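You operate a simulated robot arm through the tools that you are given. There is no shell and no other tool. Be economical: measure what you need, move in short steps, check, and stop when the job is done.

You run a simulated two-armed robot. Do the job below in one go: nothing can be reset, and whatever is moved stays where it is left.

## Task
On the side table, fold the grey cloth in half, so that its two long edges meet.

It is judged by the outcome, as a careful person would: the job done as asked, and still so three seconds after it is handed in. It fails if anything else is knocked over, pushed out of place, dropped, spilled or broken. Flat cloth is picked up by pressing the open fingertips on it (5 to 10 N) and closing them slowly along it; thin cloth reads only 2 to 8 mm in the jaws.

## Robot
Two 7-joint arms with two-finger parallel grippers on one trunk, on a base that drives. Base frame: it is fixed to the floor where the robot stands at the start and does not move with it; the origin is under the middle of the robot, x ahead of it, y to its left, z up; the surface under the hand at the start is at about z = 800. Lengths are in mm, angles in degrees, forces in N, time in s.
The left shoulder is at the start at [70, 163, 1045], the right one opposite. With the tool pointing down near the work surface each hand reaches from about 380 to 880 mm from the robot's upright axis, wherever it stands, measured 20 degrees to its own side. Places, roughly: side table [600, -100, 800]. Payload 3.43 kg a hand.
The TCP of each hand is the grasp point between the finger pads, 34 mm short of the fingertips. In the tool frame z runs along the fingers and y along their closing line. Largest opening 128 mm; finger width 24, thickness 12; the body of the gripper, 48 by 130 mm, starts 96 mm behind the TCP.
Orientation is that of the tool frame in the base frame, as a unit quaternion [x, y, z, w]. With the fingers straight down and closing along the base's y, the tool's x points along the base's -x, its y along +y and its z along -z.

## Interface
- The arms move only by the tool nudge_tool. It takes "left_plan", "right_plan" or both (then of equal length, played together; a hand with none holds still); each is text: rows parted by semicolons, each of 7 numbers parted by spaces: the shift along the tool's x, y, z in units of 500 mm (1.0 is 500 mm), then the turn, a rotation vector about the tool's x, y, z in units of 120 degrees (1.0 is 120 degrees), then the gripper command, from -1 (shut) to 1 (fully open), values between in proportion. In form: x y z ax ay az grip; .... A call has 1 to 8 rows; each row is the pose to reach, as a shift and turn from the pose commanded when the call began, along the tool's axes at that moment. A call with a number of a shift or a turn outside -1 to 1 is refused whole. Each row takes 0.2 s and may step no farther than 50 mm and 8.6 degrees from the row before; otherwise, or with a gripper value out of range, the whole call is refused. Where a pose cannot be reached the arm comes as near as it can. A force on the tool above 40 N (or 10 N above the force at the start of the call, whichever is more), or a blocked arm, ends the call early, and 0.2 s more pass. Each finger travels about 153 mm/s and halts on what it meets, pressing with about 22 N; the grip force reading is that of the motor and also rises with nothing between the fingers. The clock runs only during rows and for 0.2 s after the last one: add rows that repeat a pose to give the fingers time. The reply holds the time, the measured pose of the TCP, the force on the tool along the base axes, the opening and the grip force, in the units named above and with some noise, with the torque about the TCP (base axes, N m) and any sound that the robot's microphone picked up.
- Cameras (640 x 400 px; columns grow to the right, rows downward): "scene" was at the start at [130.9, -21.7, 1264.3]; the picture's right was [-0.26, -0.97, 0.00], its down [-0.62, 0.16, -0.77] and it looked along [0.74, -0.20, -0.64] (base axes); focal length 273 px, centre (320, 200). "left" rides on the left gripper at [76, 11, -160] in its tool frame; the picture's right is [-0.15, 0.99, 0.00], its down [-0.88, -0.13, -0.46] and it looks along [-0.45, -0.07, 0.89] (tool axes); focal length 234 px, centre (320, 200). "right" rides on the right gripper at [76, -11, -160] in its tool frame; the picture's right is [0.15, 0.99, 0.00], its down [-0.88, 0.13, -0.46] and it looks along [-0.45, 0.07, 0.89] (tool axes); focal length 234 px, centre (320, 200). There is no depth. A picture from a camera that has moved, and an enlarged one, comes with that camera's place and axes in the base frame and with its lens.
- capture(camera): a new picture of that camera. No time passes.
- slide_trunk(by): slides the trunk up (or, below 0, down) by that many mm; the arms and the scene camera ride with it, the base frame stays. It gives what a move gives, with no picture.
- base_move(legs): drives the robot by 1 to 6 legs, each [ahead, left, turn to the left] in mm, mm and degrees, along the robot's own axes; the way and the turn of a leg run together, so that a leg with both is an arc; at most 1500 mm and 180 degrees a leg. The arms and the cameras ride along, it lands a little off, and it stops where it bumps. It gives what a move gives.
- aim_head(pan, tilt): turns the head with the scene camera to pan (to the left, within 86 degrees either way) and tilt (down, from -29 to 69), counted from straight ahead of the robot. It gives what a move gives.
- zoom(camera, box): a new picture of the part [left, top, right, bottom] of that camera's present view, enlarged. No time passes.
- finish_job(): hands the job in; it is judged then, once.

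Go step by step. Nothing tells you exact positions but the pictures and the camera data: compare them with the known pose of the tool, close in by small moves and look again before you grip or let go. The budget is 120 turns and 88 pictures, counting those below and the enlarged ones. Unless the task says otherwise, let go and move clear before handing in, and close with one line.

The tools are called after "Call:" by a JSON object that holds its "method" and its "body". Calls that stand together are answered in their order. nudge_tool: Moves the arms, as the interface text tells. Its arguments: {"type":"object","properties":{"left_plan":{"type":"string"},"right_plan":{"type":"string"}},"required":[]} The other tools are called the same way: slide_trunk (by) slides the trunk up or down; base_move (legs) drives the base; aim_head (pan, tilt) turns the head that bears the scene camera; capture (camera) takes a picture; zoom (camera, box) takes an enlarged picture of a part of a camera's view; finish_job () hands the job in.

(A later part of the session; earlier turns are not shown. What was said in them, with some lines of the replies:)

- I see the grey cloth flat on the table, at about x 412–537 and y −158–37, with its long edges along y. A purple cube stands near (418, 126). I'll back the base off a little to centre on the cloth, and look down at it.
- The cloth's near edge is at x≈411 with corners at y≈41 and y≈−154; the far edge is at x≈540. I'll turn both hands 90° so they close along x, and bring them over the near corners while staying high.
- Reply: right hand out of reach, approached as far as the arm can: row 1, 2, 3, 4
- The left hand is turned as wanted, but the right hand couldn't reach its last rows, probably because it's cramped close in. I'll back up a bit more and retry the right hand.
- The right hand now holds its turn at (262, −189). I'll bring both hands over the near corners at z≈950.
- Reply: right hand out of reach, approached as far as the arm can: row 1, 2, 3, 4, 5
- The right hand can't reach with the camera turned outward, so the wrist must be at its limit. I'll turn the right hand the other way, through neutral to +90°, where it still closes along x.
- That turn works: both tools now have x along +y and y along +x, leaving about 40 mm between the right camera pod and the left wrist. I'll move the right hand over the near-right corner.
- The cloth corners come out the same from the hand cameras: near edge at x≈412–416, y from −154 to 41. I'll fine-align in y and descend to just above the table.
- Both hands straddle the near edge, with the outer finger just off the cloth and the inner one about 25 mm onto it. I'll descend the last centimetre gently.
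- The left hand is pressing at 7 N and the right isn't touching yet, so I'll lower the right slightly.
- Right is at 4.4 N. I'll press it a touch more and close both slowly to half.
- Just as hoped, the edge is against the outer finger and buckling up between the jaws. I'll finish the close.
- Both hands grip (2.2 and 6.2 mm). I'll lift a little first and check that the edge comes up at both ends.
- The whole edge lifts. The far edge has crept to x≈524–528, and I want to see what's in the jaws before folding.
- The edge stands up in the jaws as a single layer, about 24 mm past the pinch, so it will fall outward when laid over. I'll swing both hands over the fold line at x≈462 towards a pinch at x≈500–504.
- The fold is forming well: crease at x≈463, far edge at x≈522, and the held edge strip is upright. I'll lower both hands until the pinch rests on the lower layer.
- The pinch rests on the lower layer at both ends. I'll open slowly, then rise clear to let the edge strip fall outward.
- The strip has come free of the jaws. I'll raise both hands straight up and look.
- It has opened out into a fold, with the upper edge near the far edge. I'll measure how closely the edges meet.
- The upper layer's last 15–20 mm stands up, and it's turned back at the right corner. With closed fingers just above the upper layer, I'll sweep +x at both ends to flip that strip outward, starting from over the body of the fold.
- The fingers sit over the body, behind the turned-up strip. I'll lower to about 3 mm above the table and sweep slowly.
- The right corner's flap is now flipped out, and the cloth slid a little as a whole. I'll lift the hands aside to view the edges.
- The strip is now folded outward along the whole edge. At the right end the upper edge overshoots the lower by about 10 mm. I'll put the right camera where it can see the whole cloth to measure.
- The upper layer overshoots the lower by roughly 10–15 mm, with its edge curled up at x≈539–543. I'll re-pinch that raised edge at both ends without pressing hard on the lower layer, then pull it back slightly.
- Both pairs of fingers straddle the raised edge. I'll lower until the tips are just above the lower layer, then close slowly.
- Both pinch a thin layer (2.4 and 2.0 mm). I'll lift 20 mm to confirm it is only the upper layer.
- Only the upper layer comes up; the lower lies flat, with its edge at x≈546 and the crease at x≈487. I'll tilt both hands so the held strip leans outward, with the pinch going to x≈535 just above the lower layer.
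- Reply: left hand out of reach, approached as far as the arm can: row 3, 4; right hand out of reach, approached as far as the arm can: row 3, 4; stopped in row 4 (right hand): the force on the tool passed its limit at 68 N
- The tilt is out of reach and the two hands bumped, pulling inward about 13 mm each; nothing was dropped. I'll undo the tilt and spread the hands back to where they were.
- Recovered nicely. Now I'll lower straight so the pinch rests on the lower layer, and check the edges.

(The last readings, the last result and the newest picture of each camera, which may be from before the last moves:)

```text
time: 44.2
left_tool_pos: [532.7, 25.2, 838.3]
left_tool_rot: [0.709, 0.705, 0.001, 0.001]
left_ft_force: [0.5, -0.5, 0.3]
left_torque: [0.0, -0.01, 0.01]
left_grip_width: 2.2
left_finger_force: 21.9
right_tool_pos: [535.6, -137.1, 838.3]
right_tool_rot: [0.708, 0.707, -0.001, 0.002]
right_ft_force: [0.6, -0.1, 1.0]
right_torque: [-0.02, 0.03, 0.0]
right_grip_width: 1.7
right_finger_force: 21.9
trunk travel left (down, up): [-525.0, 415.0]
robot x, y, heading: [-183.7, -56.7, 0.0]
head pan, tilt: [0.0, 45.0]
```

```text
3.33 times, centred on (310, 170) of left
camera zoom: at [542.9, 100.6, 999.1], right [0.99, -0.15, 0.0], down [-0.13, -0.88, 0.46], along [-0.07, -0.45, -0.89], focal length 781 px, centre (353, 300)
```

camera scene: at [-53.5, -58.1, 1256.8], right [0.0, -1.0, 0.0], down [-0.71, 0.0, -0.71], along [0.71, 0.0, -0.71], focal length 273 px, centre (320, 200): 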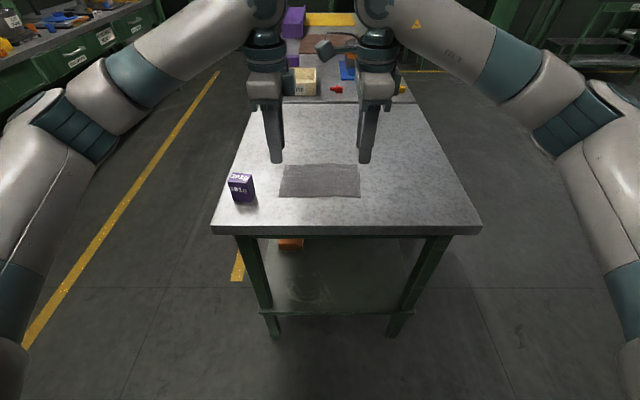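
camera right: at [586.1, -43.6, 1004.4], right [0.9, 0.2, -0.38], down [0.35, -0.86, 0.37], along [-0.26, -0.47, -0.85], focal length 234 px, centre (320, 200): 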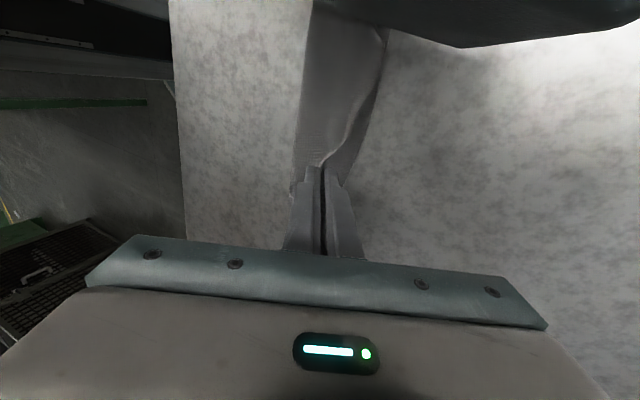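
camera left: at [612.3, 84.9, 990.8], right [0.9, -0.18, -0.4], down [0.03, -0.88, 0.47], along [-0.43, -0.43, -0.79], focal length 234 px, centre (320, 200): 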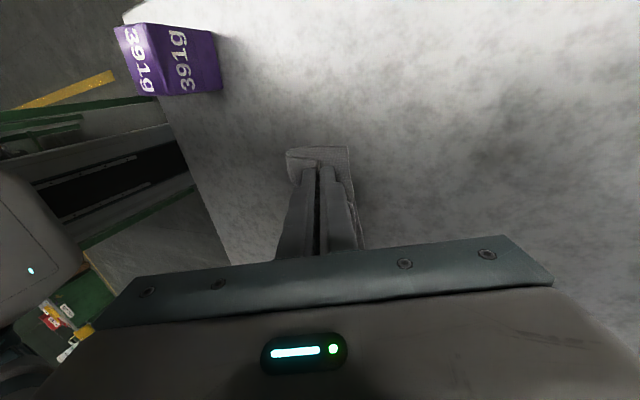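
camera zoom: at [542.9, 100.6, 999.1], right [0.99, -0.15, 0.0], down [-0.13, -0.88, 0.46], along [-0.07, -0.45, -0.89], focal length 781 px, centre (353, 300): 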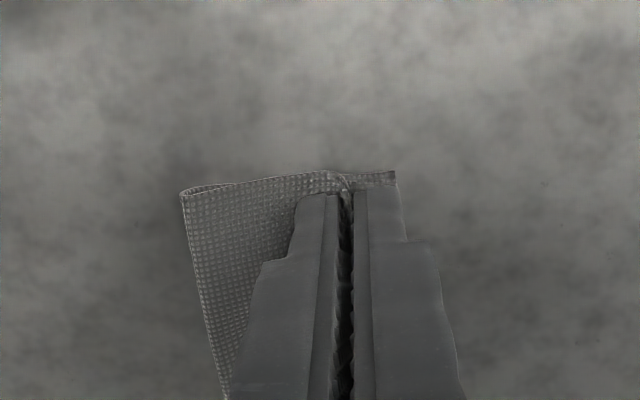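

The lower edge is at x≈545 and the pinch at x≈533–535, with about 10–15 mm of strip in the jaws, so the edges should meet. I'll release and rise.

Call:
{"method": "nudge_tool", "body": {"left_plan": "0 0 -0.002 0 0 0 -0.93; 0 0 -0.002 0 0 0 -0.86; 0 0 -0.002 0 0 0 -0.78; 0 0 -0.002 0 0 0 -0.7; 0 0 -0.02 0 0 0 -0.7; 0 0 -0.04 0 0 0 -0.7; 0 0 -0.06 0 0 0 -0.7; 0 0 -0.06 0 0 0 -0.7", "right_plan": "0 0 -0.002 0 0 0 -0.93; 0 0 -0.002 0 0 0 -0.86; 0 0 -0.002 0 0 0 -0.78; 0 0 -0.002 0 0 0 -0.7; 0 0 -0.02 0 0 0 -0.7; 0 0 -0.04 0 0 0 -0.7; 0 0 -0.06 0 0 0 -0.7; 0 0 -0.06 0 0 0 -0.7"}}

Call:
{"method": "zoom", "body": {"camera": "right", "box": [240, 50, 400, 180]}}

Call:
{"method": "zoom", "body": {"camera": "left", "box": [240, 130, 380, 220]}}

```text
time: 46.0
left_tool_pos: [533.0, 27.5, 868.9]
left_tool_rot: [0.708, 0.706, 0.0, -0.001]
left_ft_force: [0.8, 0.6, 0.8]
left_torque: [-0.03, 0.04, 0.01]
left_grip_width: 19.2
left_finger_force: 0.0
right_tool_pos: [535.7, -137.2, 868.6]
right_tool_rot: [0.708, 0.707, -0.002, 0.001]
right_ft_force: [0.4, -0.9, -0.3]
right_torque: [0.02, -0.01, -0.01]
right_grip_width: 19.2
right_finger_force: 0.1
trunk travel left (down, up): [-525.0, 415.0]
robot x, y, heading: [-184.5, -59.9, 0.2]
head pan, tilt: [0.0, 45.0]
```

```text
3.08 times, centred on (320, 115) of right
camera zoom: at [525.1, -59.8, 1028.9], right [0.99, 0.14, 0.0], down [0.13, -0.88, 0.46], along [0.06, -0.45, -0.89], focal length 720 px, centre (320, 462)
```

zoom: 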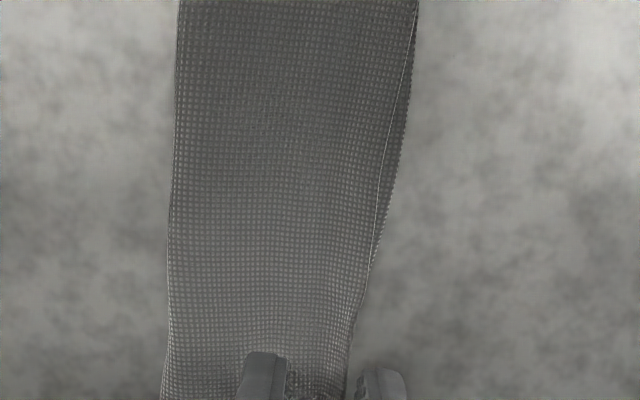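

```text
4.44 times, centred on (310, 175) of left
camera zoom: at [542.4, 101.3, 1028.8], right [0.99, -0.15, 0.0], down [-0.13, -0.88, 0.46], along [-0.07, -0.45, -0.89], focal length 1041 px, centre (364, 311)
```

zoom: 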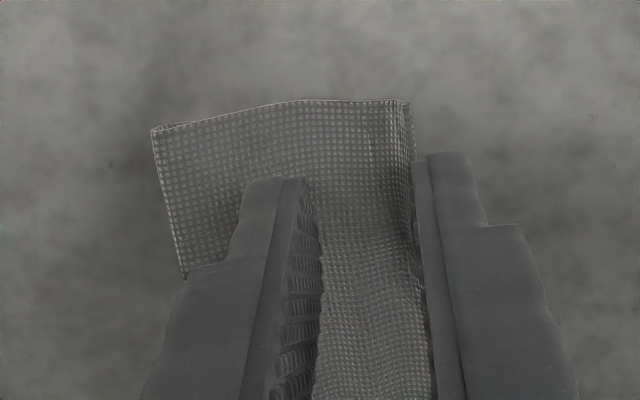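

The edges now nearly coincide, within a few mm along the length. I'll press gently straight down with closed fingers at both ends to flatten the curl, then lift.

Call:
{"method": "nudge_tool", "body": {"left_plan": "0 0 0 0 0 0 -1; 0 0 0.02 0 0 0 -1; 0 0 0.04 0 0 0 -1; 0 0 0.056 0 0 0 -1; 0 0 0.066 0 0 0 -1; 0 0 0.066 0 0 0 -1; 0 0 0.03 0 0 0 -1; 0 0 -0.02 0 0 0 -1", "right_plan": "0 0 0 0 0 0 -1; 0 0 0.02 0 0 0 -1; 0 0 0.04 0 0 0 -1; 0 0 0.056 0 0 0 -1; 0 0 0.066 0 0 0 -1; 0 0 0.066 0 0 0 -1; 0 0 0.03 0 0 0 -1; 0 0 -0.02 0 0 0 -1"}}

Call:
{"method": "nudge_tool", "body": {"left_plan": "0 0 -0.08 0 0 0 -1; 0.06 0 -0.14 0 0 0 -1; 0.13 0 -0.2 0 0 0 -1; 0.2 0 -0.2 0 0 0 -1; 0.26 0 -0.2 0 0 0 -1; 0.26 0 -0.2 0 0 0 -1", "right_plan": "0 0 -0.08 0 0 0 -1; 0 -0.04 -0.15 0 0 0 -1; 0.02 -0.11 -0.2 0 0 0 -1; 0.05 -0.16 -0.24 0 0 0 -1; 0.08 -0.2 -0.24 0 0 0 -1; 0.08 -0.2 -0.24 0 0 0 -1"}}

Call:
{"method": "zoom", "body": {"camera": "right", "box": [310, 0, 440, 200]}}

Call:
{"method": "zoom", "body": {"camera": "scene", "box": [265, 140, 375, 205]}}

```text
time: 47.8
left_tool_pos: [531.2, 27.6, 879.4]
left_tool_rot: [0.708, 0.706, 0.001, 0.001]
left_ft_force: [-1.1, -0.6, -0.1]
left_torque: [0.04, -0.03, 0.01]
left_grip_width: 0.0
left_finger_force: 21.9
right_tool_pos: [534.4, -136.2, 879.4]
right_tool_rot: [0.708, 0.707, -0.001, 0.001]
right_ft_force: [-0.1, -0.3, 1.2]
right_torque: [-0.01, -0.01, -0.02]
right_grip_width: 0.1
right_finger_force: 22.5
trunk travel left (down, up): [-525.0, 415.0]
robot x, y, heading: [-182.1, -56.8, -0.3]
head pan, tilt: [0.0, 45.0]
```

```text
time: 49.2
left_tool_pos: [531.5, 155.0, 980.2]
left_tool_rot: [0.709, 0.705, 0.001, 0.001]
left_ft_force: [-0.1, -0.6, -0.1]
left_torque: [0.01, 0.01, 0.02]
left_grip_width: 0.0
left_finger_force: 21.9
right_tool_pos: [435.2, -97.3, 997.7]
right_tool_rot: [0.708, 0.706, -0.002, 0.001]
right_ft_force: [-0.3, -0.1, 0.0]
right_torque: [0.05, -0.02, -0.03]
right_grip_width: 0.0
right_finger_force: 21.7
trunk travel left (down, up): [-525.0, 415.0]
robot x, y, heading: [-182.5, -54.1, -0.1]
head pan, tilt: [0.0, 45.0]
```

```text
2.00 times, centred on (375, 100) of right
camera zoom: at [424.7, -19.7, 1157.0], right [0.99, 0.14, 0.0], down [0.13, -0.88, 0.46], along [0.06, -0.45, -0.89], focal length 468 px, centre (210, 400)
```

zoom: 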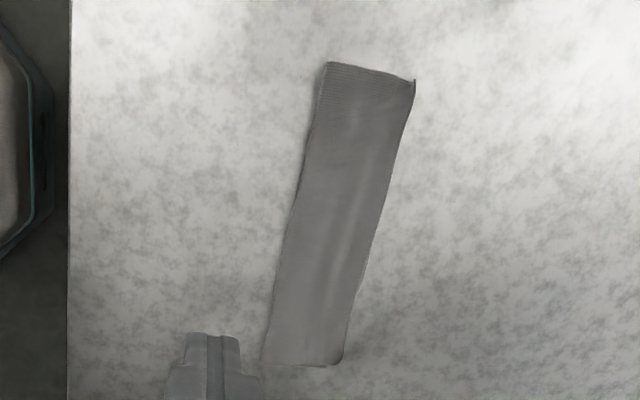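

```text
5.82 times, centred on (320, 172) of scene
camera zoom: at [-52.7, -59.0, 1256.7], right [0.0, -1.0, 0.0], down [-0.71, 0.0, -0.71], along [0.71, 0.0, -0.71], focal length 1586 px, centre (320, 360)
```

zoom: 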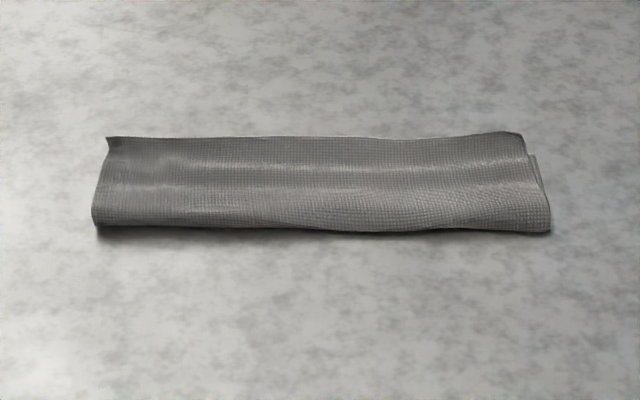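

It now looks like a neat half fold. I'll check both ends of the meeting edges.

Call:
{"method": "zoom", "body": {"camera": "right", "box": [350, 20, 430, 90]}}

Call:
{"method": "zoom", "body": {"camera": "right", "box": [325, 120, 405, 190]}}

```text
5.71 times, centred on (390, 55) of right
camera zoom: at [424.7, -19.7, 1157.0], right [0.99, 0.14, 0.0], down [0.13, -0.88, 0.46], along [0.06, -0.45, -0.89], focal length 1338 px, centre (-80, 1029)
```

zoom: 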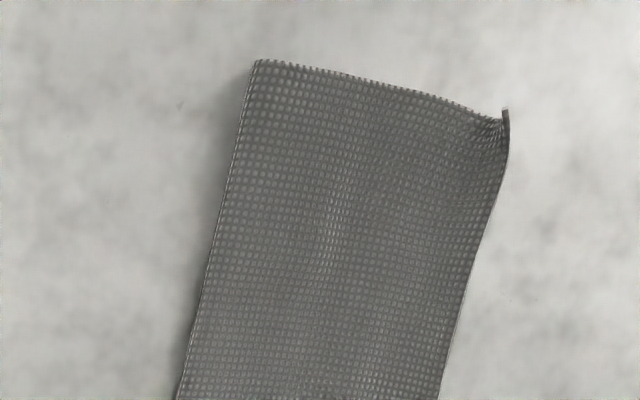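

```text
5.71 times, centred on (365, 155) of right
camera zoom: at [424.7, -19.7, 1157.0], right [0.99, 0.14, 0.0], down [0.13, -0.88, 0.46], along [0.06, -0.45, -0.89], focal length 1338 px, centre (63, 457)
```

zoom: 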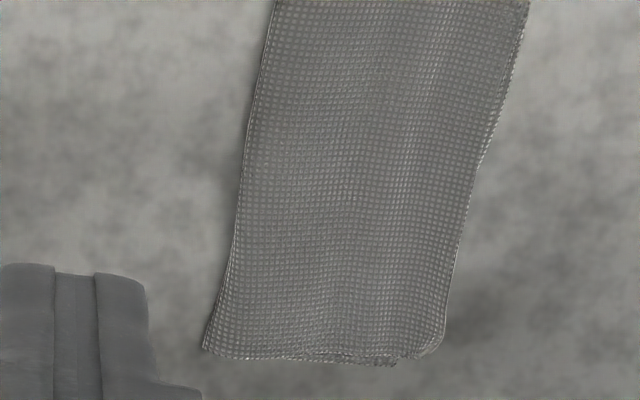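

The fold holds: the long edges lie together to within a few mm, about 8 mm at the right corner. The cube and everything else are untouched and both hands are clear, so I'm handing in.

Call:
{"method": "finish_job", "body": {}}

```text
The job is handed in.
```

The grey cloth is folded in half on the side table with its long edges together, within a few mm along most of the length and about 8 mm over at the right corner. The left corner tip is still slightly turned up. The two hands bumped each other once during the fold (68 N), but nothing was dropped or knocked over.
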